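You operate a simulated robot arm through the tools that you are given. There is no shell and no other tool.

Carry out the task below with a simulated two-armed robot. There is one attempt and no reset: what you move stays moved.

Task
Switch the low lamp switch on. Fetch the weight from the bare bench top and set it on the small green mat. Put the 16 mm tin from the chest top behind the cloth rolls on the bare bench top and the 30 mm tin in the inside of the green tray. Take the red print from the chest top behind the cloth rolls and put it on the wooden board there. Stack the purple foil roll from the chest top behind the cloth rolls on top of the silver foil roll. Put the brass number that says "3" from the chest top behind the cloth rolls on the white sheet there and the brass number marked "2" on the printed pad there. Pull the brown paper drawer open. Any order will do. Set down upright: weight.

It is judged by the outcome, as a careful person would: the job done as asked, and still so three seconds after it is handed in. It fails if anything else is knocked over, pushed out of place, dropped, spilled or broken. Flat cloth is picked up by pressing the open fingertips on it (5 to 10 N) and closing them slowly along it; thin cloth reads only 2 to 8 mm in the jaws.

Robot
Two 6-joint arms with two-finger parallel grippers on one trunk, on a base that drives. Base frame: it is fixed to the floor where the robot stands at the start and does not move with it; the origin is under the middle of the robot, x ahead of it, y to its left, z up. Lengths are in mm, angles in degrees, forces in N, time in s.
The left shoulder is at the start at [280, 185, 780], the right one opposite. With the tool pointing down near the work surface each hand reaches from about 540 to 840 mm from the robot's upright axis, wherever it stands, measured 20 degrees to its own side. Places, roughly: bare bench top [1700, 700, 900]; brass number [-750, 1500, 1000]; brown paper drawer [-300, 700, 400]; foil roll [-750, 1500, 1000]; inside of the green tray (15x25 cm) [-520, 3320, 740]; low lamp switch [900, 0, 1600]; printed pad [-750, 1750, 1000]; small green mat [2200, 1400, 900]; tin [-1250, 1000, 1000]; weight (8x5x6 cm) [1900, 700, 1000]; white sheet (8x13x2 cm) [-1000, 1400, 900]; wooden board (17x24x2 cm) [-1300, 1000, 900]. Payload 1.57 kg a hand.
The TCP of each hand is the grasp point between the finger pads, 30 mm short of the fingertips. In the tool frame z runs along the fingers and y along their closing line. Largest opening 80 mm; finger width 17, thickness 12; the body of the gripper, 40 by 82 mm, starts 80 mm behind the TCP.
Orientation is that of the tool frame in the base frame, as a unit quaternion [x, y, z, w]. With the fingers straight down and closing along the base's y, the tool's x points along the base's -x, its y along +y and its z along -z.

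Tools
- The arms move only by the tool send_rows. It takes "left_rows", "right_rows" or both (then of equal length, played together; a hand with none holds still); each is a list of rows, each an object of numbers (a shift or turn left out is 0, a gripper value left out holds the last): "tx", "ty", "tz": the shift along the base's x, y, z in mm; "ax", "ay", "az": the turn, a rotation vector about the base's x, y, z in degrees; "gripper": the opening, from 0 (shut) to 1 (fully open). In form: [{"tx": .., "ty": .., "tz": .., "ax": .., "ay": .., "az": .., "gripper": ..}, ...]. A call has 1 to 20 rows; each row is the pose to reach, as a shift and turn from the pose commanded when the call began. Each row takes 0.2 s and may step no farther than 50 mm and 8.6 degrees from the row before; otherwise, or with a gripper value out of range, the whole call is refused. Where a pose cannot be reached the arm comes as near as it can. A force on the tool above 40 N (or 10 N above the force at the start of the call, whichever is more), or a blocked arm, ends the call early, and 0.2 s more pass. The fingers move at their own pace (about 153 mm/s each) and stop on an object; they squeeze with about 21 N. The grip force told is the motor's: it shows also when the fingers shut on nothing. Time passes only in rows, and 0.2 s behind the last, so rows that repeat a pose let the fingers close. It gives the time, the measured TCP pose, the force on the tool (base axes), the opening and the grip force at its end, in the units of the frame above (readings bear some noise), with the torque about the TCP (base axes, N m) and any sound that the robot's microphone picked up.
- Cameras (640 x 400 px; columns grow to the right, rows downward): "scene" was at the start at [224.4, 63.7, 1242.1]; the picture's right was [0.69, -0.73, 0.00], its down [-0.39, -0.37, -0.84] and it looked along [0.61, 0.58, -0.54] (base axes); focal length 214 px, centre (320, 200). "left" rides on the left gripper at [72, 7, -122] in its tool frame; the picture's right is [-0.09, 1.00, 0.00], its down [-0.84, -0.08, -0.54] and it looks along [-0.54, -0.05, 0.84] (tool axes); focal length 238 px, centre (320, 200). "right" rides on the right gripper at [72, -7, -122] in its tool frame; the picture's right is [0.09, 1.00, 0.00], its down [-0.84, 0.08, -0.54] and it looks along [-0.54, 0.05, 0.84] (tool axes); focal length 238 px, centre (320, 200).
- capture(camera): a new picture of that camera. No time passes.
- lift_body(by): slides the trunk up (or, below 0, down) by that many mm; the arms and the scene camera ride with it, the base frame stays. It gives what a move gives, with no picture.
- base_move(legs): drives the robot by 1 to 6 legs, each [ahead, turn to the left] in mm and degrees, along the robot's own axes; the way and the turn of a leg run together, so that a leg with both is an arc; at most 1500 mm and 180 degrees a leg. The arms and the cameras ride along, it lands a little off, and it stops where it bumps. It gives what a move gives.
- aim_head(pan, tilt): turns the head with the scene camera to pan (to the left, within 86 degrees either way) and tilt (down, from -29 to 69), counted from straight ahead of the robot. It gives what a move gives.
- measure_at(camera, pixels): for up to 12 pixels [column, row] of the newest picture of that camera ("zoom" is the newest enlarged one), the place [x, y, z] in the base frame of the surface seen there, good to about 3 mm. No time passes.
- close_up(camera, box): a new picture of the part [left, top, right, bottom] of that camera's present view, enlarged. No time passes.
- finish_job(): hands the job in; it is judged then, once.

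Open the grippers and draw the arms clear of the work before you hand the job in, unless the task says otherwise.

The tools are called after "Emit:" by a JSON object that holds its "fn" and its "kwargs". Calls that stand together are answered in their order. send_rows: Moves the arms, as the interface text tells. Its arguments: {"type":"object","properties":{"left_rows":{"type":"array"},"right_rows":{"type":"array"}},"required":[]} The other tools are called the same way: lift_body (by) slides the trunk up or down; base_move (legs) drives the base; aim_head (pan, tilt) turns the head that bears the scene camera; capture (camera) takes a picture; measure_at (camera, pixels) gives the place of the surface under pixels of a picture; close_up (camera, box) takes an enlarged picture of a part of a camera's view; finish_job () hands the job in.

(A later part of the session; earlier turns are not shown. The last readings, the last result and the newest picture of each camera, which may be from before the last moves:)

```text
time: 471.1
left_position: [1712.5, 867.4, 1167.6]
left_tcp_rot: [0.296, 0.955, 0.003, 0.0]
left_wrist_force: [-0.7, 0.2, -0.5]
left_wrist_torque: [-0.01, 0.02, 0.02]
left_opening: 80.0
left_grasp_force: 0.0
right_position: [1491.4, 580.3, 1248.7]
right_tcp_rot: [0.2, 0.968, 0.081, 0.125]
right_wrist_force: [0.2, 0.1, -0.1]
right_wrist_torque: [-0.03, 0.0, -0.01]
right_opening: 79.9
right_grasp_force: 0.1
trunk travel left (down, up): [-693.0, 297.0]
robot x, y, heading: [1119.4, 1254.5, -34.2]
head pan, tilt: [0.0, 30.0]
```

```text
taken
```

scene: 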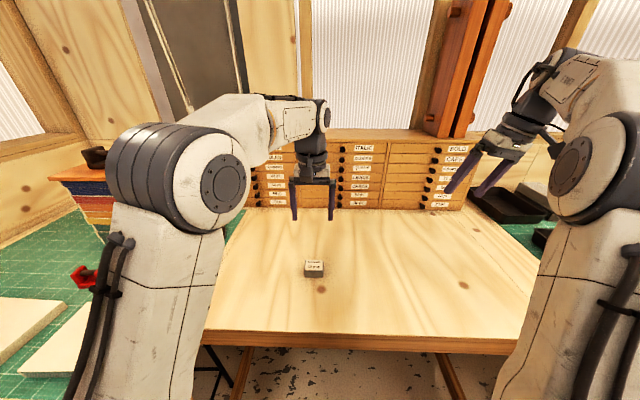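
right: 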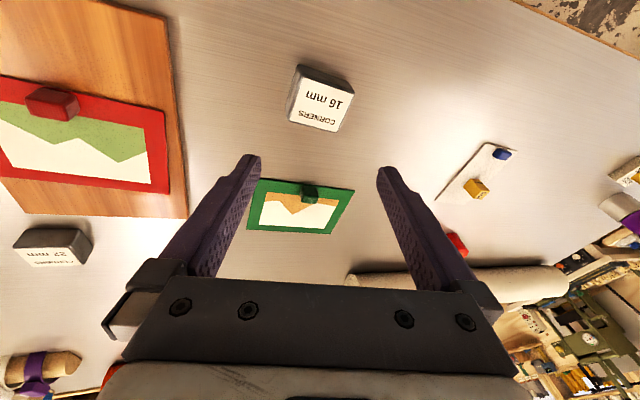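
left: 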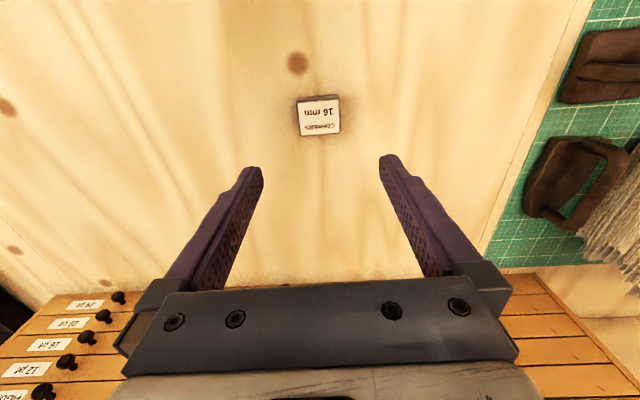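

The 16 mm tin stands on the bare bench. Now the brown paper drawer on the chest front: I turn to face along the aisle and look at the chest front and aisle.

Emit:
{"fn": "base_move", "kwargs": {"legs": [[-60, 0], [0, 87.5]]}}

Emit:
{"fn": "aim_head", "kwargs": {"pan": 86, "tilt": 30}}

Emit:
{"fn": "capture", "kwargs": {"camera": "scene"}}

```text
time: 475.8
left_position: [1491.9, 1856.0, 1166.9]
left_tcp_rot: [-0.435, 0.901, 0.003, -0.002]
left_wrist_force: [-0.5, -0.5, -0.1]
left_wrist_torque: [0.0, 0.01, -0.01]
left_opening: 79.7
left_grasp_force: 0.0
right_position: [1764.0, 1617.9, 1249.7]
right_tcp_rot: [-0.515, 0.844, 0.145, 0.036]
right_wrist_force: [-0.5, -1.2, 0.7]
right_wrist_torque: [0.02, -0.01, -0.01]
right_opening: 79.9
right_grasp_force: 0.0
trunk travel left (down, up): [-693.0, 297.0]
robot x, y, heading: [1064.1, 1289.8, 51.7]
head pan, tilt: [0.0, 30.0]
```

```text
time: 477.4
left_position: [1493.3, 1856.6, 1168.2]
left_tcp_rot: [-0.436, 0.9, 0.003, -0.001]
left_wrist_force: [0.1, 0.8, -0.5]
left_wrist_torque: [0.01, -0.02, 0.02]
left_opening: 79.9
left_grasp_force: 0.1
right_position: [1764.4, 1617.1, 1249.4]
right_tcp_rot: [-0.514, 0.845, 0.144, 0.036]
right_wrist_force: [0.4, -0.8, -0.2]
right_wrist_torque: [-0.01, -0.04, 0.02]
right_opening: 79.8
right_grasp_force: 0.0
trunk travel left (down, up): [-693.0, 297.0]
robot x, y, heading: [1066.6, 1287.9, 51.7]
head pan, tilt: [85.9, 30.0]
```

```text
taken
```

scene: 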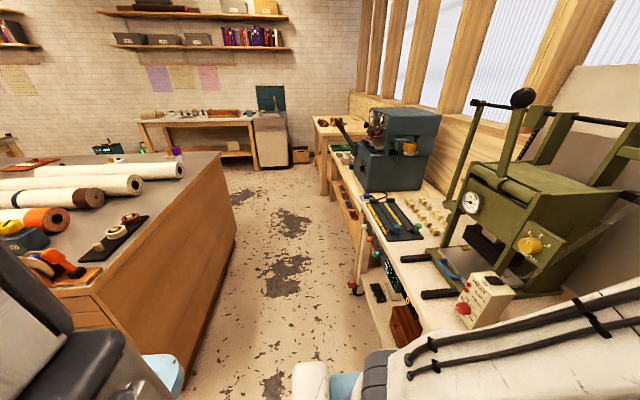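

The aisle is clear. I reverse into it and look left at the chest front to find the brown paper drawer.

Emit:
{"fn": "base_move", "kwargs": {"legs": [[0, 1.4], [-1250, 0]]}}

Emit:
{"fn": "aim_head", "kwargs": {"pan": 86, "tilt": 45}}

Emit:
{"fn": "capture", "kwargs": {"camera": "scene"}}

```text
time: 483.9
left_position: [737.7, 881.9, 1167.8]
left_tcp_rot: [-0.46, 0.888, 0.003, -0.002]
left_wrist_force: [1.1, 0.4, -0.1]
left_wrist_torque: [-0.01, -0.02, -0.04]
left_opening: 80.1
left_grasp_force: 0.1
right_position: [1019.2, 660.8, 1249.8]
right_tcp_rot: [-0.539, 0.829, 0.145, 0.032]
right_wrist_force: [0.4, -0.2, 0.3]
right_wrist_torque: [0.02, 0.04, 0.02]
right_opening: 79.9
right_grasp_force: 0.2
trunk travel left (down, up): [-693.0, 297.0]
robot x, y, heading: [339.4, 289.9, 54.7]
head pan, tilt: [85.9, 30.0]
```

```text
time: 484.7
left_position: [736.8, 883.7, 1166.9]
left_tcp_rot: [-0.46, 0.888, 0.003, -0.001]
left_wrist_force: [-0.2, -0.2, 0.3]
left_wrist_torque: [-0.02, -0.01, 0.01]
left_opening: 80.0
left_grasp_force: 0.0
right_position: [1020.9, 659.7, 1250.7]
right_tcp_rot: [-0.538, 0.83, 0.146, 0.032]
right_wrist_force: [-0.2, -0.3, 0.4]
right_wrist_torque: [-0.02, 0.03, 0.01]
right_opening: 80.1
right_grasp_force: 0.1
trunk travel left (down, up): [-693.0, 297.0]
robot x, y, heading: [343.3, 290.8, 55.3]
head pan, tilt: [85.9, 45.0]
```

```text
taken
```

scene: 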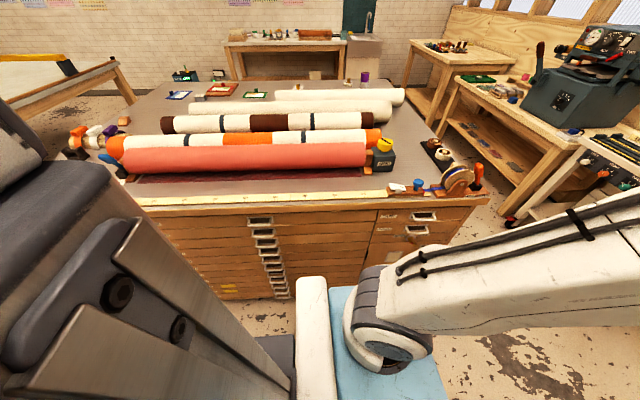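

I see the chest's front with its handles. I zoom in to read labels.

Emit:
{"fn": "close_up", "kwargs": {"camera": "scene", "box": [140, 195, 300, 300]}}

Emit:
{"fn": "close_up", "kwargs": {"camera": "scene", "box": [240, 205, 304, 245]}}

Emit:
{"fn": "close_up", "kwargs": {"camera": "scene", "box": [240, 245, 304, 300]}}

Emit:
{"fn": "close_up", "kwargs": {"camera": "scene", "box": [360, 195, 456, 255]}}

```text
3.81 times, centred on (220, 248) of scene
```

zoom: 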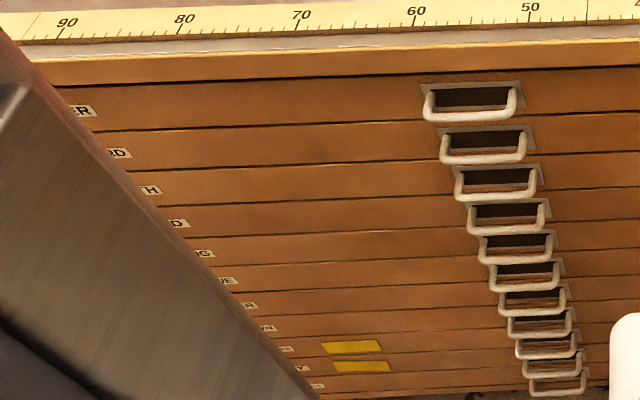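

```text
10.00 times, centred on (272, 225) of scene
```

zoom: 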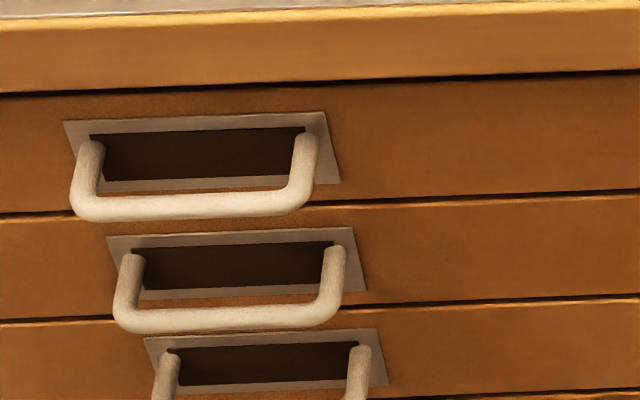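

```text
7.27 times, centred on (272, 272) of scene
```

zoom: 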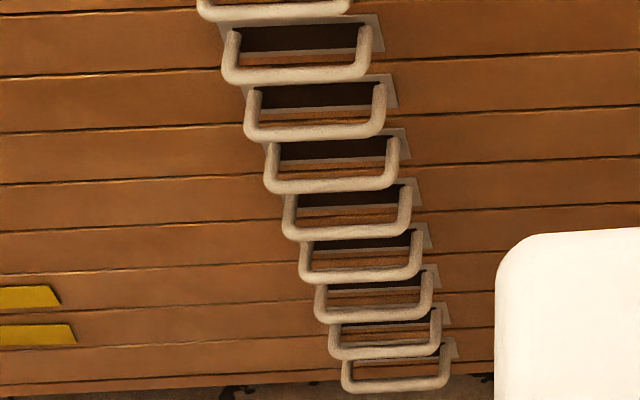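

```text
6.67 times, centred on (408, 225) of scene
```

zoom: 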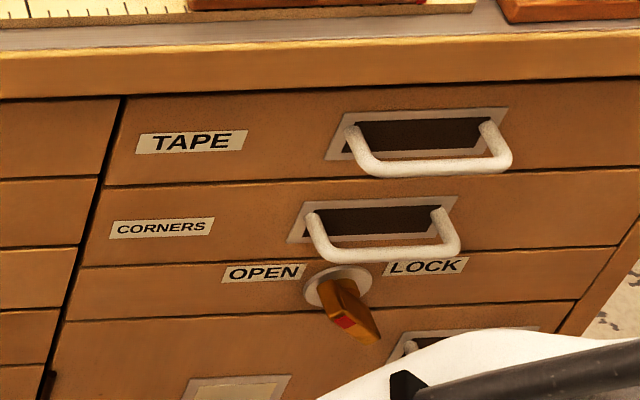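

There's also an OPEN/LOCK knob on the right section. I move back further to read the wide drawers' labels at their left ends.

Emit:
{"fn": "base_move", "kwargs": {"legs": [[0, -2.2], [-420, 0]]}}

Emit:
{"fn": "capture", "kwargs": {"camera": "scene"}}

Emit:
{"fn": "close_up", "kwargs": {"camera": "scene", "box": [100, 190, 260, 310]}}

```text
time: 487.6
left_position: [506.9, 541.9, 1166.6]
left_tcp_rot: [-0.447, 0.894, 0.003, -0.002]
left_wrist_force: [0.0, -0.2, -0.2]
left_wrist_torque: [0.0, -0.01, -0.03]
left_opening: 79.9
left_grasp_force: 0.2
right_position: [783.6, 309.4, 1249.7]
right_tcp_rot: [-0.525, 0.838, 0.145, 0.034]
right_wrist_force: [0.3, 0.6, -0.2]
right_wrist_torque: [-0.02, -0.02, -0.02]
right_opening: 80.2
right_grasp_force: 0.0
trunk travel left (down, up): [-693.0, 297.0]
robot x, y, heading: [92.3, -38.0, 53.0]
head pan, tilt: [85.9, 45.0]
```

```text
taken
```

scene: 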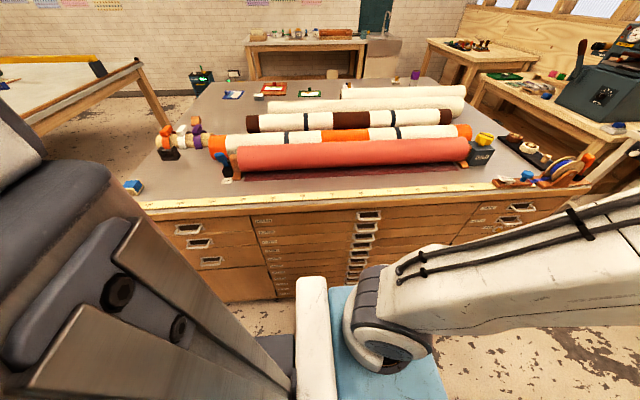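

```text
3.33 times, centred on (180, 250) of scene
```

zoom: 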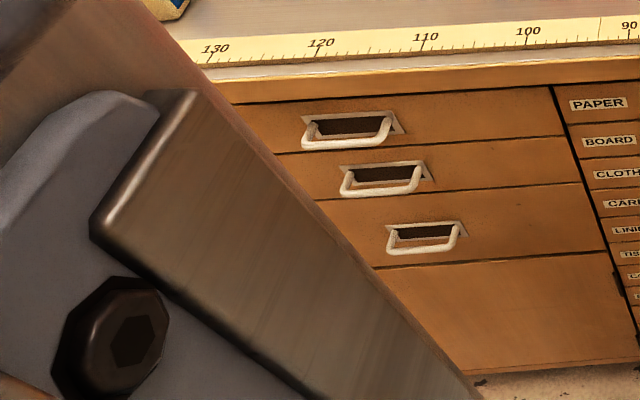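

The labels are PAPER, BOARD, CLOTH, CARD, LINING…; I zoom closer on the label column.

Emit:
{"fn": "close_up", "kwargs": {"camera": "scene", "box": [248, 208, 312, 258]}}

Emit:
{"fn": "close_up", "kwargs": {"camera": "scene", "box": [256, 240, 304, 280]}}

Emit:
{"fn": "close_up", "kwargs": {"camera": "scene", "box": [262, 262, 310, 300]}}

```text
8.00 times, centred on (280, 233) of scene
```

zoom: 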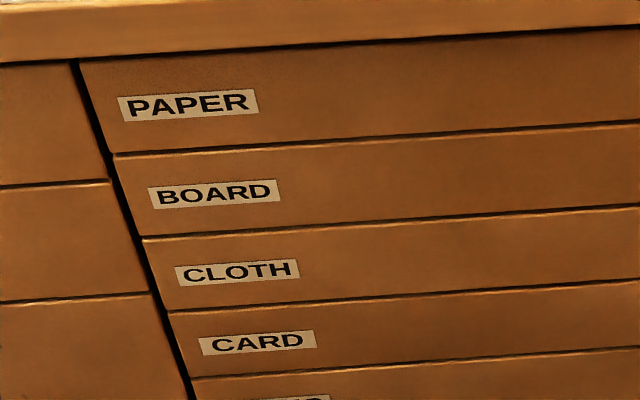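

```text
10.00 times, centred on (280, 260) of scene
```

zoom: 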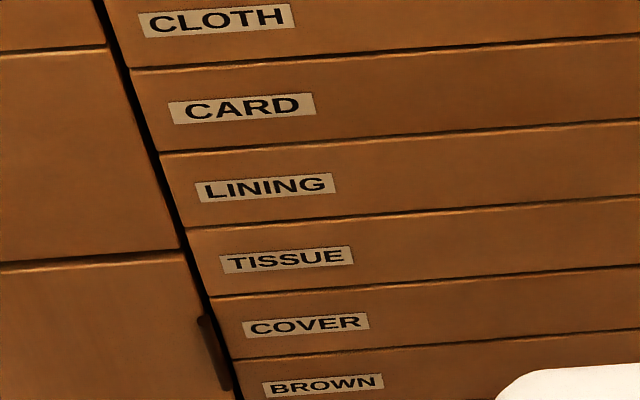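

```text
10.53 times, centred on (286, 281) of scene
```

zoom: 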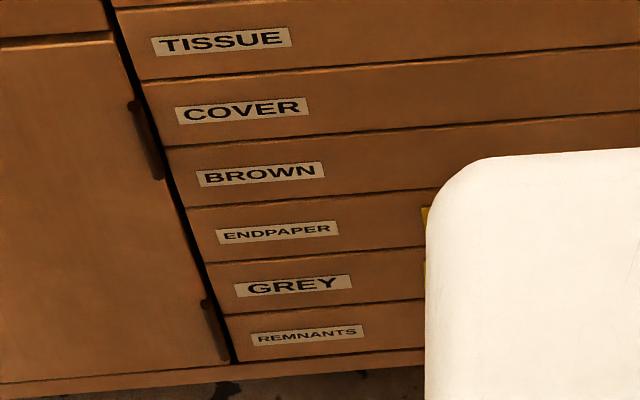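

BROWN is the 8th drawer from the top. I zoom on the handle column to measure its handle.

Emit:
{"fn": "close_up", "kwargs": {"camera": "scene", "box": [330, 205, 402, 295]}}

Emit:
{"fn": "measure_at", "kwargs": {"camera": "zoom", "pixels": [[175, 60], [170, 100], [165, 140], [155, 180], [150, 215], [145, 250], [140, 283], [135, 310], [130, 335]]}}

```text
4.44 times, centred on (366, 250) of scene
```

zoom: 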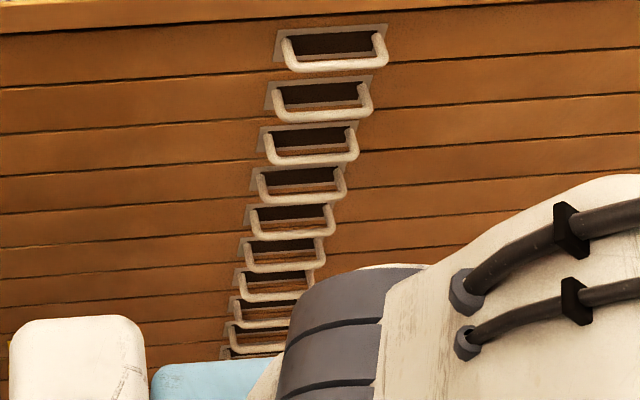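

```text
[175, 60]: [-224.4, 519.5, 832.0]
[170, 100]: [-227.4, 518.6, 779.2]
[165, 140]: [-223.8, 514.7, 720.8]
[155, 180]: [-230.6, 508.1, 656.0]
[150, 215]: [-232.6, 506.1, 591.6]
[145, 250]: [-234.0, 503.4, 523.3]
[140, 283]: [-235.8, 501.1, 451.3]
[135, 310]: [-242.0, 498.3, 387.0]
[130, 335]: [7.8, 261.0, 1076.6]
```

I measure the bar centres themselves for the sequence of handles.

Emit:
{"fn": "measure_at", "kwargs": {"camera": "zoom", "pixels": [[335, 66], [320, 117], [312, 160], [302, 199], [292, 233], [285, 267], [275, 298], [262, 326], [258, 349], [238, 310], [290, 320], [245, 318]]}}

```text
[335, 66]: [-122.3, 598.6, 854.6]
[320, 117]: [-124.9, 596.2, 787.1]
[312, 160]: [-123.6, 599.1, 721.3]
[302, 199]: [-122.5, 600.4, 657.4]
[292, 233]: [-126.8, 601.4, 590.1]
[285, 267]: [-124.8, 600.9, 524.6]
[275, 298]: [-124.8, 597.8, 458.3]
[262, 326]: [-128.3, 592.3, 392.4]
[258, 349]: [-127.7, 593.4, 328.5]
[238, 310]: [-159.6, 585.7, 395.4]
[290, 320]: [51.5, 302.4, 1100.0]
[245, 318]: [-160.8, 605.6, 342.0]
```

BROWN's handle bar is at ≈[-125,597,392] (8th, spacing 66 mm). I reverse 200 mm to set the handle ahead-left, then lower the trunk to work height.

Emit:
{"fn": "base_move", "kwargs": {"legs": [[-200, 0]]}}

Emit:
{"fn": "lift_body", "kwargs": {"by": -218}}

Emit:
{"fn": "aim_head", "kwargs": {"pan": 55, "tilt": 45}}

Emit:
{"fn": "capture", "kwargs": {"camera": "scene"}}

```text
time: 489.2
left_position: [385.5, 383.6, 1167.4]
left_tcp_rot: [-0.448, 0.894, 0.003, -0.002]
left_wrist_force: [0.3, -0.7, -0.2]
left_wrist_torque: [-0.06, 0.02, -0.01]
left_opening: 80.1
left_grasp_force: 0.1
right_position: [663.1, 153.7, 1249.2]
right_tcp_rot: [-0.526, 0.837, 0.145, 0.035]
right_wrist_force: [-0.6, -0.2, 0.1]
right_wrist_torque: [0.01, 0.02, -0.01]
right_opening: 80.0
right_grasp_force: 0.1
trunk travel left (down, up): [-693.0, 297.0]
robot x, y, heading: [-22.7, -199.5, 53.2]
head pan, tilt: [85.9, 45.0]
```

```text
time: 491.5
left_position: [384.8, 381.7, 948.6]
left_tcp_rot: [-0.448, 0.894, 0.003, -0.002]
left_wrist_force: [-0.8, -0.1, 0.4]
left_wrist_torque: [-0.01, 0.01, -0.02]
left_opening: 80.1
left_grasp_force: 0.1
right_position: [662.9, 150.8, 1032.3]
right_tcp_rot: [-0.526, 0.838, 0.145, 0.035]
right_wrist_force: [-0.2, 0.1, 0.9]
right_wrist_torque: [0.01, 0.02, 0.0]
right_opening: 79.9
right_grasp_force: 0.1
trunk travel left (down, up): [-475.0, 515.0]
robot x, y, heading: [-21.3, -196.4, 53.5]
head pan, tilt: [85.9, 45.0]
```

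```text
time: 492.5
left_position: [385.6, 382.3, 948.6]
left_tcp_rot: [-0.448, 0.894, 0.003, -0.001]
left_wrist_force: [1.2, 0.5, -0.3]
left_wrist_torque: [-0.02, 0.0, 0.0]
left_opening: 79.9
left_grasp_force: 0.1
right_position: [663.1, 150.5, 1030.7]
right_tcp_rot: [-0.526, 0.837, 0.144, 0.034]
right_wrist_force: [-1.1, 0.6, 0.2]
right_wrist_torque: [-0.02, 0.01, 0.02]
right_opening: 80.0
right_grasp_force: 0.1
trunk travel left (down, up): [-475.0, 515.0]
robot x, y, heading: [-25.4, -196.6, 53.3]
head pan, tilt: [55.0, 45.0]
```

```text
taken
```

scene: 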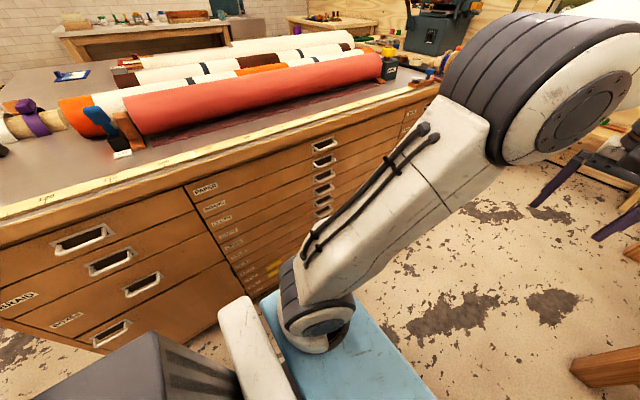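

Aisle pose is right. I roll the left hand +90° about the aisle axis so it points at the chest with its fingers closing vertically, moving toward the handle.

Emit:
{"fn": "send_rows", "kwargs": {"left_rows": [{"tx": -24, "ty": 3, "tz": -20, "ax": 4.9, "ay": 6.55}, {"tx": -48, "ty": 6, "tz": -40, "ax": 9.8, "ay": 13.1}, {"tx": -72, "ty": 9, "tz": -65, "ax": 14.7, "ay": 19.6}, {"tx": -96, "ty": 12, "tz": -90, "ax": 19.6, "ay": 26.2}, {"tx": -120, "ty": 15, "tz": -118, "ax": 24.5, "ay": 32.7}, {"tx": -144, "ty": 18, "tz": -146, "ax": 29.5, "ay": 39.3}, {"tx": -168, "ty": 21, "tz": -174, "ax": 34.4, "ay": 45.8}]}}

Emit:
{"fn": "capture", "kwargs": {"camera": "scene"}}

```text
time: 494.1
left_position: [218.8, 402.2, 773.3]
left_tcp_rot: [-0.392, 0.783, 0.433, -0.214]
left_wrist_force: [-0.9, -0.8, -0.6]
left_wrist_torque: [-0.03, 0.02, 0.05]
left_opening: 80.2
left_grasp_force: 0.0
right_position: [663.1, 152.0, 1032.5]
right_tcp_rot: [-0.526, 0.837, 0.145, 0.035]
right_wrist_force: [0.6, 0.4, 0.2]
right_wrist_torque: [0.0, -0.02, 0.03]
right_opening: 79.9
right_grasp_force: 0.0
trunk travel left (down, up): [-475.0, 515.0]
robot x, y, heading: [-26.7, -195.1, 53.5]
head pan, tilt: [55.0, 45.0]
```

```text
taken
```

scene: 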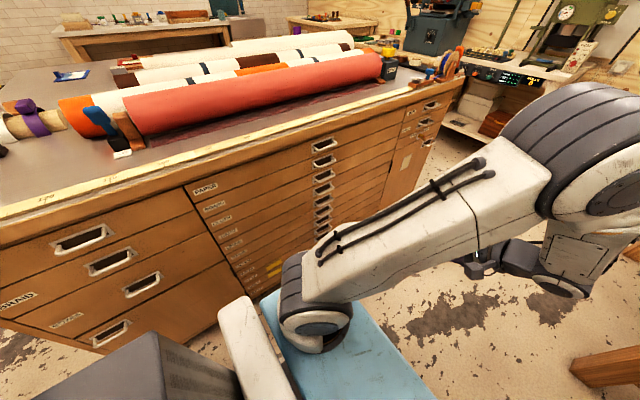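

Reachable so far. I complete the roll and continue toward the pre-grasp point.

Emit:
{"fn": "send_rows", "kwargs": {"left_rows": [{"tx": -24, "ty": 3, "tz": -30, "ax": 4.9, "ay": 6.55}, {"tx": -48, "ty": 6, "tz": -60, "ax": 9.8, "ay": 13.1}, {"tx": -72, "ty": 9, "tz": -95, "ax": 14.7, "ay": 19.6}, {"tx": -96, "ty": 12, "tz": -130, "ax": 19.6, "ay": 26.2}, {"tx": -110, "ty": 20, "tz": -170, "ax": 19.6, "ay": 26.2}, {"tx": -125, "ty": 40, "tz": -210, "ax": 19.6, "ay": 26.2}]}}

Emit:
{"fn": "capture", "kwargs": {"camera": "left"}}

Emit:
{"fn": "capture", "kwargs": {"camera": "scene"}}

```text
time: 495.5
left_position: [92.1, 443.1, 566.3]
left_tcp_rot: [-0.314, 0.631, 0.635, -0.315]
left_wrist_force: [-0.4, -0.4, -0.5]
left_wrist_torque: [-0.01, 0.01, 0.01]
left_opening: 79.9
left_grasp_force: 0.2
right_position: [662.9, 150.8, 1031.0]
right_tcp_rot: [-0.526, 0.837, 0.146, 0.035]
right_wrist_force: [0.2, -0.9, 0.4]
right_wrist_torque: [-0.03, 0.03, 0.0]
right_opening: 79.7
right_grasp_force: 0.0
trunk travel left (down, up): [-475.0, 515.0]
robot x, y, heading: [-21.9, -197.9, 53.3]
head pan, tilt: [55.0, 45.0]
```

```text
taken
```

left: 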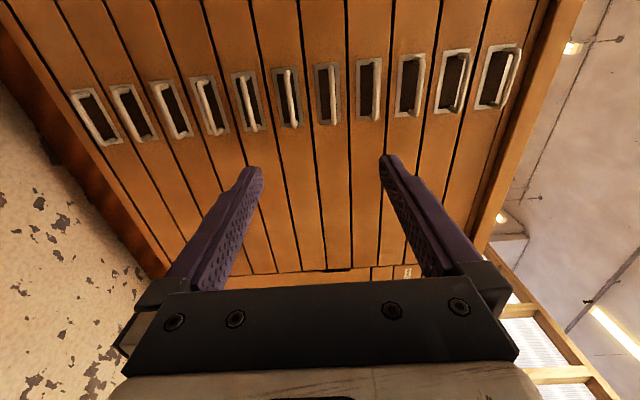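

```text
taken
```

scene: 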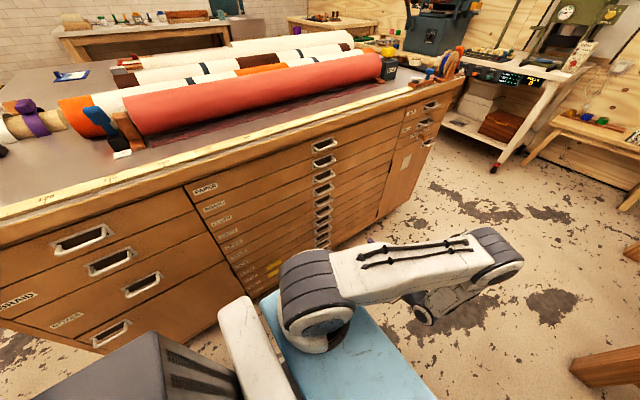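

The left camera shows all 11 handles; counting from the top (right), BROWN is the 8th at (207,105). I lower the hand to its height, z≈392.

Emit:
{"fn": "send_rows", "kwargs": {"left_rows": [{"tz": -40}, {"tz": -85}, {"tz": -130}, {"tz": -174}, {"tx": -28, "ty": 20, "tz": -174}, {"tx": -56, "ty": 41, "tz": -174}, {"tx": -84, "ty": 62, "tz": -174}]}}

Emit:
{"fn": "capture", "kwargs": {"camera": "left"}}

Emit:
{"fn": "close_up", "kwargs": {"camera": "left", "box": [200, 0, 440, 150]}}

```text
time: 497.1
left_position: [6.5, 505.9, 391.9]
left_tcp_rot: [-0.315, 0.632, 0.634, -0.315]
left_wrist_force: [-0.2, -0.2, -0.2]
left_wrist_torque: [0.0, 0.0, -0.01]
left_opening: 79.9
left_grasp_force: 0.0
right_position: [663.2, 151.2, 1030.9]
right_tcp_rot: [-0.526, 0.837, 0.145, 0.034]
right_wrist_force: [-0.1, 0.1, 0.6]
right_wrist_torque: [0.03, -0.04, -0.01]
right_opening: 79.8
right_grasp_force: 0.1
trunk travel left (down, up): [-475.0, 515.0]
robot x, y, heading: [-26.9, -194.6, 53.3]
head pan, tilt: [55.0, 45.0]
```

```text
taken
```

left: 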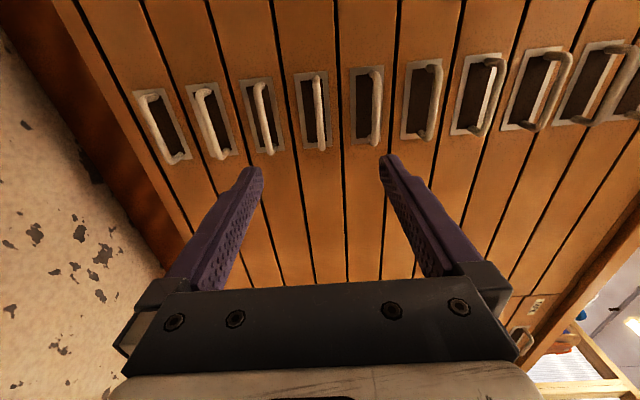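

```text
2.67 times, centred on (320, 75) of left
```

zoom: 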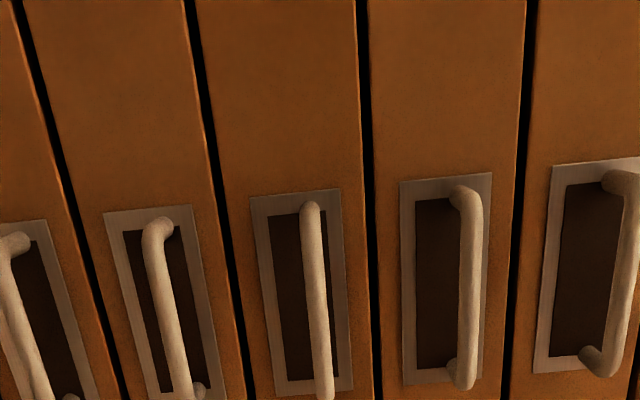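

The 4th from the bottom (8th from the top, BROWN) lies exactly on the hand's axis. I advance with open fingers straddling the bar.

Emit:
{"fn": "send_rows", "kwargs": {"left_rows": [{"tx": -22, "ty": 16}, {"tx": -46, "ty": 34}, {"tx": -70, "ty": 52}, {"tx": -92, "ty": 69}, {"tx": -100, "ty": 75}]}}

Emit:
{"fn": "capture", "kwargs": {"camera": "left"}}

Emit:
{"fn": "measure_at", "kwargs": {"camera": "left", "pixels": [[252, 165], [383, 172], [318, 100], [318, 130], [318, 155], [318, 75], [250, 100]]}}

```text
time: 498.3
left_position: [-93.3, 579.3, 390.4]
left_tcp_rot: [-0.315, 0.631, 0.634, -0.317]
left_wrist_force: [-0.1, 0.5, -0.5]
left_wrist_torque: [0.01, 0.02, -0.01]
left_opening: 79.9
left_grasp_force: 0.1
right_position: [662.1, 151.6, 1031.0]
right_tcp_rot: [-0.526, 0.837, 0.145, 0.034]
right_wrist_force: [1.1, -0.2, -0.3]
right_wrist_torque: [0.0, 0.0, 0.01]
right_opening: 80.1
right_grasp_force: 0.1
trunk travel left (down, up): [-475.0, 515.0]
robot x, y, heading: [-24.0, -201.4, 53.2]
head pan, tilt: [55.0, 45.0]
```

```text
taken
```

left: 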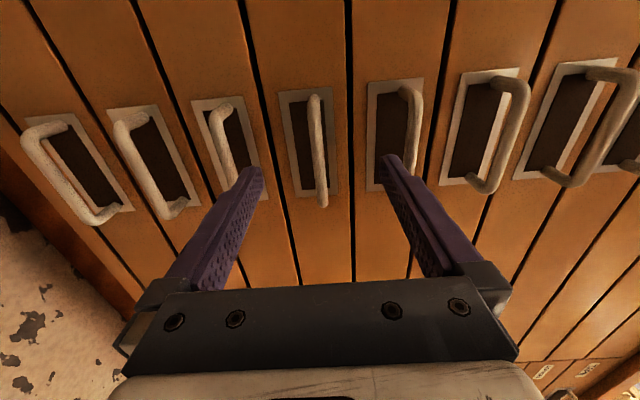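

```text
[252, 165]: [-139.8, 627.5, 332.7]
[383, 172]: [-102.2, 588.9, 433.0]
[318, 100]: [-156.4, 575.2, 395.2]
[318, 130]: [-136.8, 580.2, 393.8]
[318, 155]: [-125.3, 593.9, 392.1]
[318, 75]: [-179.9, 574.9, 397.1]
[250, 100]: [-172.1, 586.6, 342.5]
```

I narrow the opening to 40 mm so as not to touch neighbouring handles, advance 28 mm, and close on the bar.

Emit:
{"fn": "send_rows", "kwargs": {"left_rows": [{"gripper": 0.5}, {"gripper": 0.5}, {"tx": -8, "ty": 6, "tz": 1}, {"tx": -16, "ty": 12, "tz": 1.5}, {"tx": -22.5, "ty": 17, "tz": 1.5}, {"tx": -22.5, "ty": 17, "tz": 1.5, "gripper": 0.25}, {"tx": -22.5, "ty": 17, "tz": 1.5, "gripper": 0.05}, {"tx": -22.5, "ty": 17, "tz": 1.5, "gripper": 0.05}]}}

Emit:
{"fn": "capture", "kwargs": {"camera": "left"}}

```text
time: 500.1
left_position: [-114.5, 596.8, 391.3]
left_tcp_rot: [-0.315, 0.631, 0.634, -0.317]
left_wrist_force: [1.0, 2.3, -8.3]
left_wrist_torque: [-0.02, -0.07, -0.09]
left_opening: 10.8
left_grasp_force: 3.6
right_position: [663.8, 150.8, 1030.3]
right_tcp_rot: [-0.526, 0.837, 0.145, 0.034]
right_wrist_force: [-0.7, -0.4, -0.9]
right_wrist_torque: [0.03, 0.0, 0.03]
right_opening: 79.9
right_grasp_force: 0.0
trunk travel left (down, up): [-475.0, 515.0]
robot x, y, heading: [-21.9, -195.5, 53.4]
head pan, tilt: [55.0, 45.0]
```

```text
taken
```

left: 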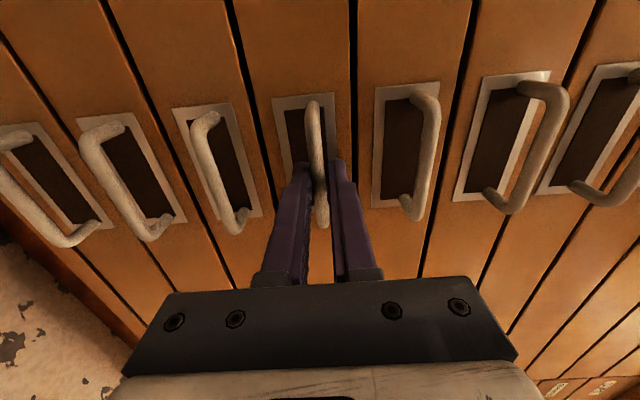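

Closed on the BROWN handle bar. I let the grip settle with a 1 mm correction, then start pulling outward slowly.

Emit:
{"fn": "send_rows", "kwargs": {"left_rows": [{"tz": -1, "gripper": 0.0}, {"tz": -1}, {"tx": 4, "ty": -3, "tz": -1}, {"tx": 12, "ty": -9, "tz": -1}, {"tx": 20, "ty": -15, "tz": -1}]}}

Emit:
{"fn": "capture", "kwargs": {"camera": "left"}}

```text
time: 501.3
left_position: [-96.6, 581.1, 391.7]
left_tcp_rot: [-0.316, 0.63, 0.635, -0.317]
left_wrist_force: [-2.1, 1.0, -4.9]
left_wrist_torque: [-0.11, 0.03, -0.3]
left_opening: 8.5
left_grasp_force: 27.2
right_position: [662.3, 151.3, 1032.5]
right_tcp_rot: [-0.527, 0.837, 0.144, 0.033]
right_wrist_force: [0.1, -0.4, 0.4]
right_wrist_torque: [0.0, -0.02, 0.03]
right_opening: 79.9
right_grasp_force: 0.1
trunk travel left (down, up): [-475.0, 515.0]
robot x, y, heading: [-21.4, -195.9, 53.4]
head pan, tilt: [55.0, 45.0]
```

```text
taken
```

left: 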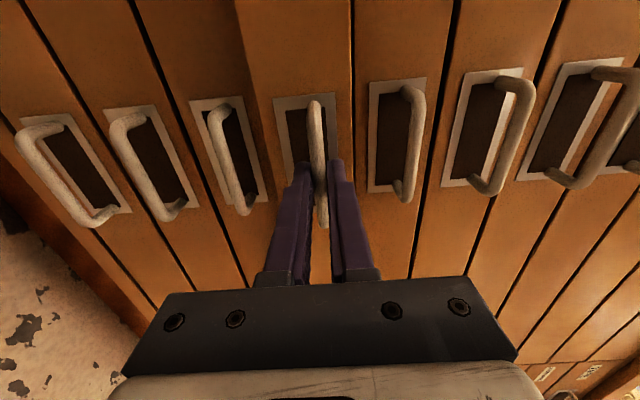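

The drawer slides freely (no lock). I pull on by another 110 mm.

Emit:
{"fn": "send_rows", "kwargs": {"left_rows": [{"tx": 14, "ty": -10.5}, {"tx": 30, "ty": -22.5}, {"tx": 46, "ty": -34.5}, {"tx": 62, "ty": -46.5}, {"tx": 76, "ty": -57}, {"tx": 88, "ty": -66}]}}

Emit:
{"fn": "aim_head", "kwargs": {"pan": 75, "tilt": 60}}

Emit:
{"fn": "capture", "kwargs": {"camera": "scene"}}

Emit:
{"fn": "capture", "kwargs": {"camera": "left"}}

```text
time: 502.7
left_position: [-7.9, 517.8, 390.0]
left_tcp_rot: [-0.315, 0.632, 0.634, -0.316]
left_wrist_force: [-2.6, -2.2, -15.3]
left_wrist_torque: [-0.04, -0.17, -0.03]
left_opening: 8.9
left_grasp_force: 27.7
right_position: [663.0, 151.3, 1032.0]
right_tcp_rot: [-0.527, 0.836, 0.145, 0.034]
right_wrist_force: [0.0, 0.6, 0.2]
right_wrist_torque: [0.04, 0.01, -0.02]
right_opening: 80.0
right_grasp_force: 0.1
trunk travel left (down, up): [-475.0, 515.0]
robot x, y, heading: [-23.9, -195.7, 53.3]
head pan, tilt: [55.0, 45.0]
```

```text
time: 503.5
left_position: [-7.1, 519.0, 391.0]
left_tcp_rot: [-0.315, 0.632, 0.634, -0.315]
left_wrist_force: [-1.0, -4.3, -19.3]
left_wrist_torque: [-0.1, -0.16, -0.82]
left_opening: 8.7
left_grasp_force: 27.1
right_position: [662.7, 151.4, 1031.3]
right_tcp_rot: [-0.526, 0.837, 0.145, 0.035]
right_wrist_force: [0.2, -0.4, -0.1]
right_wrist_torque: [0.02, -0.01, 0.0]
right_opening: 80.1
right_grasp_force: 0.1
trunk travel left (down, up): [-475.0, 515.0]
robot x, y, heading: [-21.1, -195.3, 53.4]
head pan, tilt: [75.0, 60.0]
```

```text
taken
```

scene: 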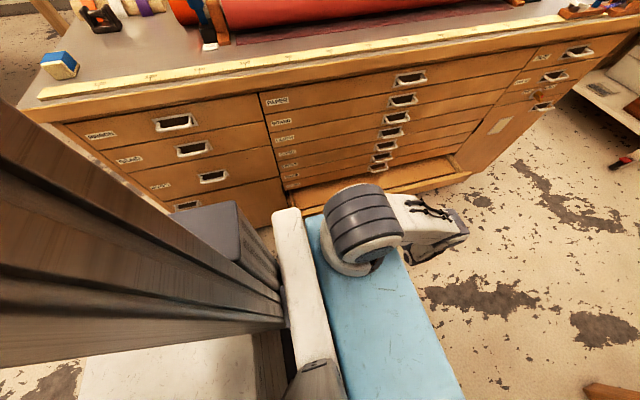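

```text
taken
```

left: 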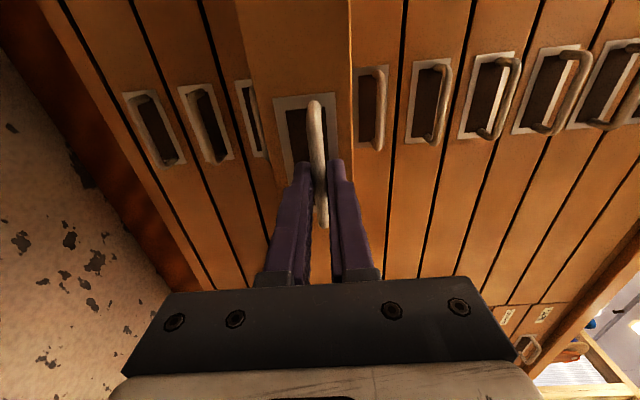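

The drawer is open ~130 mm. I ease the hand 2 mm lower (vertical load) and pull a further 70 mm.

Emit:
{"fn": "send_rows", "kwargs": {"left_rows": [{"tz": -2}, {"tx": 12, "ty": -9, "tz": -2}, {"tx": 24, "ty": -18, "tz": -2}, {"tx": 36, "ty": -27, "tz": -2}, {"tx": 48, "ty": -36, "tz": -2}, {"tx": 57, "ty": -43, "tz": -2}]}}

Emit:
{"fn": "capture", "kwargs": {"camera": "scene"}}

Emit:
{"fn": "measure_at", "kwargs": {"camera": "scene", "pixels": [[300, 200], [330, 190], [450, 185], [470, 180], [315, 205], [320, 230], [400, 200], [285, 190], [250, 240], [270, 215]]}}

```text
time: 504.9
left_position: [51.9, 474.0, 390.8]
left_tcp_rot: [-0.314, 0.63, 0.636, -0.315]
left_wrist_force: [1.3, 1.3, -0.1]
left_wrist_torque: [-0.06, 0.04, 0.53]
left_opening: 8.8
left_grasp_force: 28.0
right_position: [662.8, 151.6, 1032.5]
right_tcp_rot: [-0.527, 0.837, 0.145, 0.034]
right_wrist_force: [0.2, 0.4, 0.6]
right_wrist_torque: [0.0, 0.02, -0.02]
right_opening: 80.0
right_grasp_force: 0.1
trunk travel left (down, up): [-475.0, 515.0]
robot x, y, heading: [-20.4, -204.0, 53.2]
head pan, tilt: [75.0, 60.0]
```

```text
taken
```

scene: 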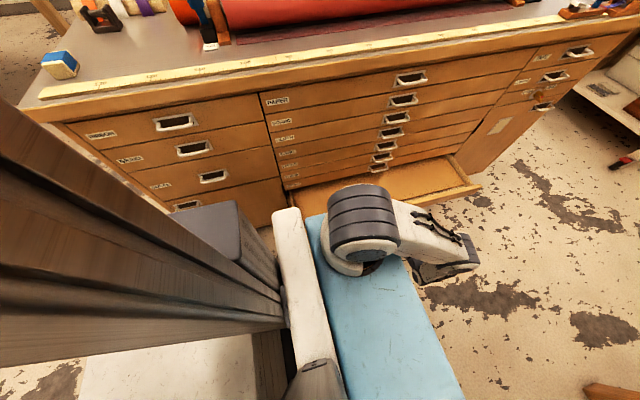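

```text
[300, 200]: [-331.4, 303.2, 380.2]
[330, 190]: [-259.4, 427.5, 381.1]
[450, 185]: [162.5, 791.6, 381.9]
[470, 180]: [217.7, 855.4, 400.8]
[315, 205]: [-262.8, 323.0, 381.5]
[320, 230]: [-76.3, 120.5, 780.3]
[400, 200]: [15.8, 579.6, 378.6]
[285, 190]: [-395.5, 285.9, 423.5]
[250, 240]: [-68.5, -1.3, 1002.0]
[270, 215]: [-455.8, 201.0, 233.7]
```

Open ~207 mm. To open it wider without my base in its way, I release, back the hand off, reverse the base 190 mm and re-grip.

Emit:
{"fn": "send_rows", "kwargs": {"left_rows": [{"gripper": 0.4}, {"gripper": 0.45}, {"tx": 12, "ty": -9}, {"tx": 28, "ty": -21}, {"tx": 48, "ty": -36}, {"tx": 56, "ty": -42}]}}

Emit:
{"fn": "base_move", "kwargs": {"legs": [[-190, 0]]}}

Emit:
{"fn": "send_rows", "kwargs": {"left_rows": [{"tx": 20, "ty": 27}, {"tx": 43, "ty": 57}, {"tx": 66, "ty": 88}, {"tx": 89, "ty": 119}, {"tx": 112, "ty": 149}]}}

Emit:
{"fn": "capture", "kwargs": {"camera": "left"}}

Emit:
{"fn": "capture", "kwargs": {"camera": "scene"}}

```text
time: 506.3
left_position: [106.7, 432.6, 389.2]
left_tcp_rot: [-0.314, 0.632, 0.634, -0.317]
left_wrist_force: [-0.1, -0.5, 0.4]
left_wrist_torque: [-0.01, 0.01, -0.04]
left_opening: 36.0
left_grasp_force: 0.0
right_position: [663.3, 151.1, 1032.3]
right_tcp_rot: [-0.527, 0.837, 0.146, 0.033]
right_wrist_force: [0.6, 0.2, 0.2]
right_wrist_torque: [0.01, 0.01, 0.01]
right_opening: 80.0
right_grasp_force: 0.0
trunk travel left (down, up): [-475.0, 515.0]
robot x, y, heading: [-28.0, -197.8, 53.1]
head pan, tilt: [75.0, 60.0]
```

```text
time: 507.9
left_position: [-5.0, 281.2, 388.4]
left_tcp_rot: [-0.314, 0.632, 0.634, -0.316]
left_wrist_force: [0.7, -0.1, -0.3]
left_wrist_torque: [0.0, 0.0, 0.02]
left_opening: 36.0
left_grasp_force: 0.0
right_position: [550.3, -1.6, 1032.2]
right_tcp_rot: [-0.526, 0.838, 0.144, 0.034]
right_wrist_force: [0.4, -0.2, 0.0]
right_wrist_torque: [-0.01, -0.02, -0.03]
right_opening: 80.0
right_grasp_force: 0.1
trunk travel left (down, up): [-475.0, 515.0]
robot x, y, heading: [-140.7, -351.3, 53.1]
head pan, tilt: [75.0, 60.0]
```

```text
time: 509.1
left_position: [54.0, 378.4, 435.1]
left_tcp_rot: [-0.314, 0.631, 0.635, -0.315]
left_wrist_force: [-0.4, 0.0, -0.3]
left_wrist_torque: [-0.02, 0.0, 0.01]
left_opening: 35.7
left_grasp_force: 0.1
left hand out of reach, approached as far as the arm can: row 2, 3, 4, 5
right_position: [550.1, -1.4, 1031.8]
right_tcp_rot: [-0.526, 0.837, 0.145, 0.034]
right_wrist_force: [0.1, 0.1, 0.5]
right_wrist_torque: [0.0, -0.02, 0.01]
right_opening: 79.9
right_grasp_force: 0.1
trunk travel left (down, up): [-475.0, 515.0]
robot x, y, heading: [-141.6, -351.4, 53.2]
head pan, tilt: [75.0, 60.0]
```

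```text
taken
```

left: 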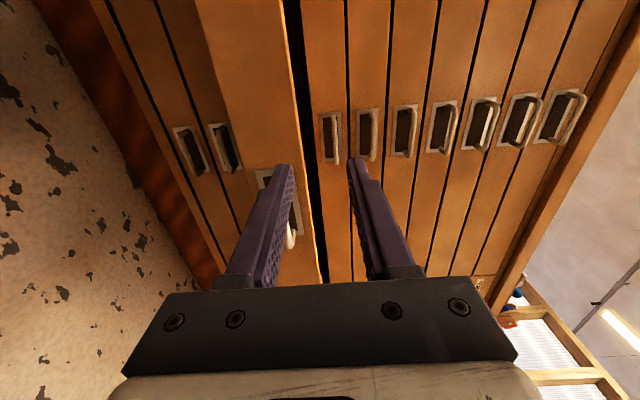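

```text
taken
```

scene: 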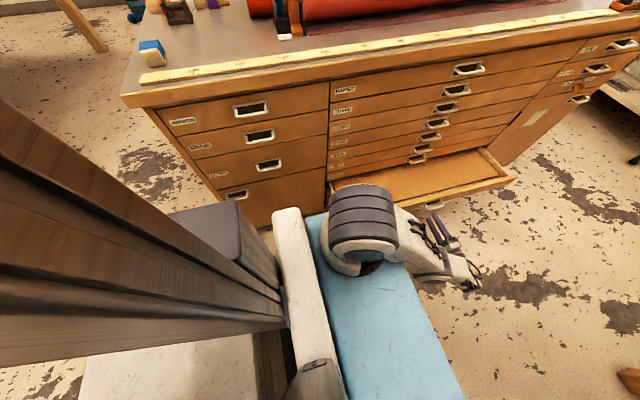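

At this distance the low reach fails; lowering the trunk helps. I first bring the right hand inward (away from the bench), then lower the trunk 130 mm.

Emit:
{"fn": "send_rows", "kwargs": {"right_rows": [{"tx": -24, "ty": 18, "tz": 5}, {"tx": -50, "ty": 37, "tz": 10}, {"tx": -76, "ty": 57, "tz": 15}, {"tx": -100, "ty": 75, "tz": 20}]}}

Emit:
{"fn": "lift_body", "kwargs": {"by": -130}}

Emit:
{"fn": "send_rows", "kwargs": {"left_rows": [{"tz": 30}, {"tz": 60}, {"tz": 84}, {"tx": 14, "ty": 19, "tz": 84}, {"tx": 30, "ty": 40, "tz": 84}, {"tx": 42, "ty": 56, "tz": 84}]}}

Emit:
{"fn": "capture", "kwargs": {"camera": "left"}}

```text
time: 510.1
left_position: [55.0, 376.8, 434.4]
left_tcp_rot: [-0.313, 0.631, 0.636, -0.316]
left_wrist_force: [-0.2, -0.5, -1.0]
left_wrist_torque: [0.01, 0.01, -0.03]
left_opening: 36.0
left_grasp_force: 0.0
right_position: [449.1, 71.9, 1052.2]
right_tcp_rot: [-0.525, 0.838, 0.147, 0.034]
right_wrist_force: [0.0, -0.4, 0.1]
right_wrist_torque: [0.01, 0.04, -0.02]
right_opening: 79.8
right_grasp_force: 0.2
trunk travel left (down, up): [-475.0, 515.0]
robot x, y, heading: [-137.4, -349.3, 53.1]
head pan, tilt: [75.0, 60.0]
```

```text
time: 511.6
left_position: [53.5, 378.6, 304.9]
left_tcp_rot: [-0.314, 0.632, 0.635, -0.316]
left_wrist_force: [0.8, 0.7, -0.1]
left_wrist_torque: [0.02, 0.02, 0.01]
left_opening: 35.9
left_grasp_force: 0.0
right_position: [450.0, 71.0, 922.9]
right_tcp_rot: [-0.526, 0.837, 0.147, 0.034]
right_wrist_force: [0.2, 0.4, 0.2]
right_wrist_torque: [0.0, -0.01, 0.01]
right_opening: 79.8
right_grasp_force: 0.1
trunk travel left (down, up): [-345.0, 645.0]
robot x, y, heading: [-141.4, -348.0, 53.6]
head pan, tilt: [75.0, 60.0]
```

```text
time: 513.0
left_position: [98.5, 434.7, 387.0]
left_tcp_rot: [-0.315, 0.631, 0.635, -0.317]
left_wrist_force: [0.1, 0.2, -0.1]
left_wrist_torque: [0.01, -0.01, 0.02]
left_opening: 35.8
left_grasp_force: 0.1
left hand out of reach, approached as far as the arm can: row 1, 2, 3, 4, 5, 6
right_position: [450.6, 70.9, 923.8]
right_tcp_rot: [-0.526, 0.837, 0.147, 0.034]
right_wrist_force: [0.2, -0.3, 0.1]
right_wrist_torque: [-0.03, 0.01, -0.01]
right_opening: 80.2
right_grasp_force: 0.0
trunk travel left (down, up): [-345.0, 645.0]
robot x, y, heading: [-136.5, -352.3, 53.2]
head pan, tilt: [75.0, 60.0]
```

```text
taken
```

left: 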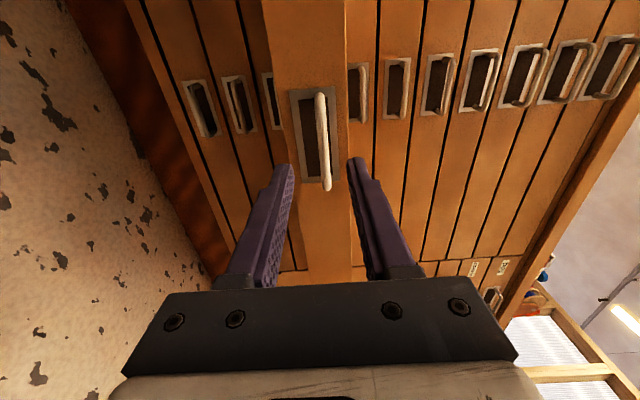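

The hand is again in front of the BROWN handle. I advance 62 mm (and 3 mm up) and close on it.

Emit:
{"fn": "send_rows", "kwargs": {"left_rows": [{"tx": -12, "ty": 9, "tz": 3}, {"tx": -26, "ty": 19.5, "tz": 3}, {"tx": -40, "ty": 30, "tz": 3}, {"tx": -49, "ty": 37, "tz": 3}, {"tx": -49, "ty": 37, "tz": 3, "gripper": 0.25}, {"tx": -49, "ty": 37, "tz": 3, "gripper": 0.0}, {"tx": -49, "ty": 37, "tz": 3, "gripper": 0.0}]}}

Emit:
{"fn": "capture", "kwargs": {"camera": "left"}}

```text
time: 514.8
left_position: [54.2, 478.7, 390.2]
left_tcp_rot: [-0.317, 0.622, 0.641, -0.318]
left_wrist_force: [-4.6, -7.9, 13.1]
left_wrist_torque: [-0.23, 0.4, 0.05]
left_opening: 8.9
left_grasp_force: 27.3
left hand out of reach, approached as far as the arm can: row 1, 2, 3, 4, 5, 6, 7
right_position: [449.1, 71.2, 922.1]
right_tcp_rot: [-0.525, 0.838, 0.147, 0.034]
right_wrist_force: [0.2, -0.2, -0.9]
right_wrist_torque: [0.0, -0.02, 0.0]
right_opening: 79.9
right_grasp_force: 0.0
trunk travel left (down, up): [-345.0, 645.0]
robot x, y, heading: [-142.9, -353.0, 53.3]
head pan, tilt: [75.0, 60.0]
stopped in row 7 (left hand): the force on the tool passed its limit at 41 N (the readings are from after the stop); the commanded pose is now the measured one
```

```text
taken
```

left: 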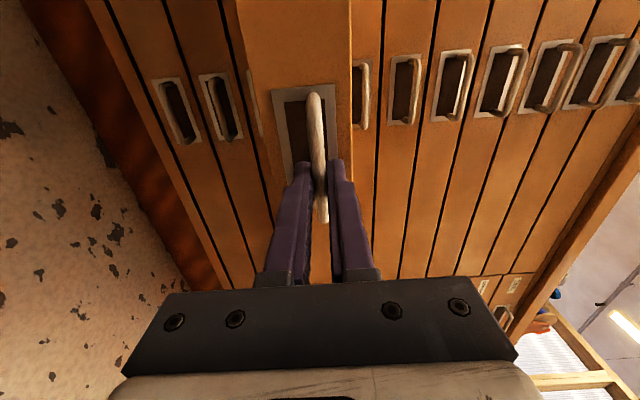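

Gripped again. I pull outward in small rows.

Emit:
{"fn": "send_rows", "kwargs": {"left_rows": [{"tx": 6, "ty": -4.5}, {"tx": 14, "ty": -10.5}, {"tx": 24, "ty": -18}, {"tx": 36, "ty": -27}, {"tx": 48, "ty": -36}, {"tx": 60, "ty": -45}, {"tx": 72, "ty": -54}, {"tx": 84, "ty": -63}]}}

Emit:
{"fn": "capture", "kwargs": {"camera": "scene"}}

Emit:
{"fn": "capture", "kwargs": {"camera": "left"}}

```text
time: 516.6
left_position: [125.4, 408.8, 398.3]
left_tcp_rot: [-0.317, 0.625, 0.64, -0.316]
left_wrist_force: [-1.3, -0.2, -3.1]
left_wrist_torque: [0.19, 0.15, -0.06]
left_opening: 0.0
left_grasp_force: 21.4
left hand out of reach, approached as far as the arm can: row 4, 5, 6, 7, 8
right_position: [448.4, 72.4, 923.6]
right_tcp_rot: [-0.526, 0.837, 0.146, 0.034]
right_wrist_force: [-0.8, 0.7, -0.9]
right_wrist_torque: [0.01, -0.03, 0.03]
right_opening: 79.9
right_grasp_force: 0.1
trunk travel left (down, up): [-345.0, 645.0]
robot x, y, heading: [-140.2, -352.4, 53.2]
head pan, tilt: [75.0, 60.0]
```

```text
taken
```

scene: 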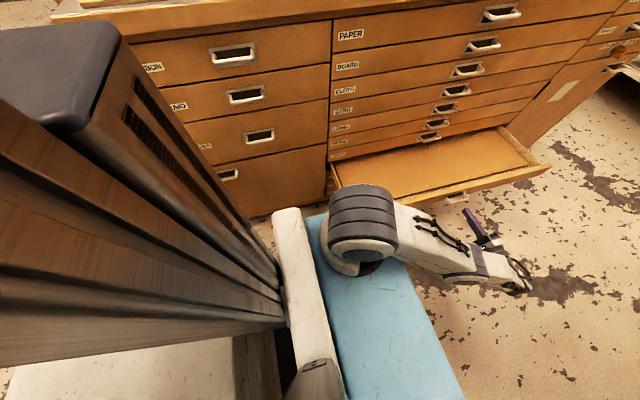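

```text
taken
```

left: 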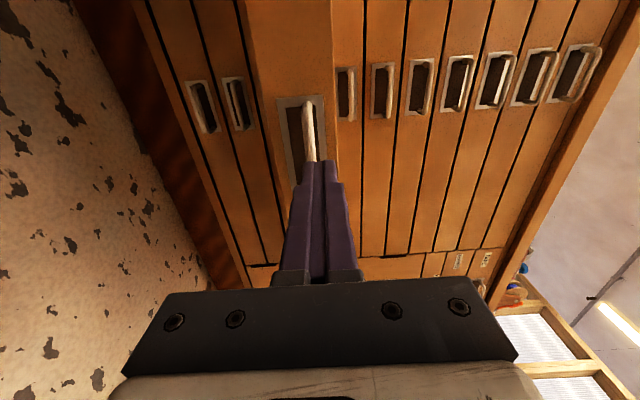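

The fingers slipped off the bar. I measure how far the drawer is open now.

Emit:
{"fn": "measure_at", "kwargs": {"camera": "left", "pixels": [[309, 120], [310, 145], [280, 150], [345, 95], [300, 60], [385, 90]]}}

Emit:
{"fn": "measure_at", "kwargs": {"camera": "scene", "pixels": [[545, 168], [430, 195], [400, 203], [455, 198], [440, 180], [340, 185]]}}

```text
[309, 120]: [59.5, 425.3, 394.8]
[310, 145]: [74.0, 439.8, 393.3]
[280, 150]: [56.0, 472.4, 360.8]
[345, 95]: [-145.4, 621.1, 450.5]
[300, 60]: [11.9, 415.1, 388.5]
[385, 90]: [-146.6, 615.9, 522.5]
```

```text
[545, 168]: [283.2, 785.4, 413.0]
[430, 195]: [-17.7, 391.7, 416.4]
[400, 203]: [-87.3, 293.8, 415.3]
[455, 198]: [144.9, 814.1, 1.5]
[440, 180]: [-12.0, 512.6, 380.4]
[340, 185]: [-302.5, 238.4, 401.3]
```

It is open ~250 mm. I re-grip and pull slowly for some more travel.

Emit:
{"fn": "send_rows", "kwargs": {"left_rows": [{"gripper": 0.45, "tz": -5}, {"gripper": 0.45, "tz": -5}, {"tx": -12, "ty": 9, "tz": -5}, {"tx": -26, "ty": 19.5, "tz": -5}, {"tx": -38, "ty": 28.5, "tz": -5}, {"tx": -44, "ty": 33, "tz": -5}, {"tx": -44, "ty": 33, "tz": -5, "gripper": 0.2}, {"tx": -44, "ty": 33, "tz": -5, "gripper": 0.0}]}}

Emit:
{"fn": "capture", "kwargs": {"camera": "left"}}

```text
time: 518.4
left_position: [82.2, 442.2, 390.5]
left_tcp_rot: [-0.315, 0.628, 0.638, -0.316]
left_wrist_force: [2.3, 4.1, -17.6]
left_wrist_torque: [-0.28, -0.09, -0.88]
left_opening: 8.9
left_grasp_force: 27.4
right_position: [449.9, 71.5, 922.5]
right_tcp_rot: [-0.526, 0.837, 0.146, 0.034]
right_wrist_force: [-0.2, 0.2, 0.5]
right_wrist_torque: [-0.01, -0.01, -0.01]
right_opening: 80.0
right_grasp_force: 0.1
trunk travel left (down, up): [-345.0, 645.0]
robot x, y, heading: [-138.7, -348.1, 53.7]
head pan, tilt: [75.0, 60.0]
```

```text
taken
```

left: 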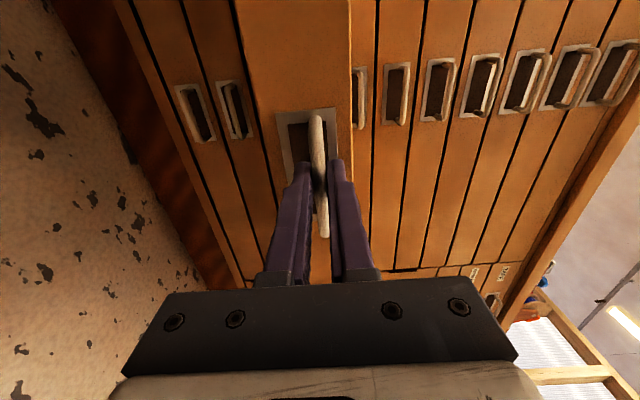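

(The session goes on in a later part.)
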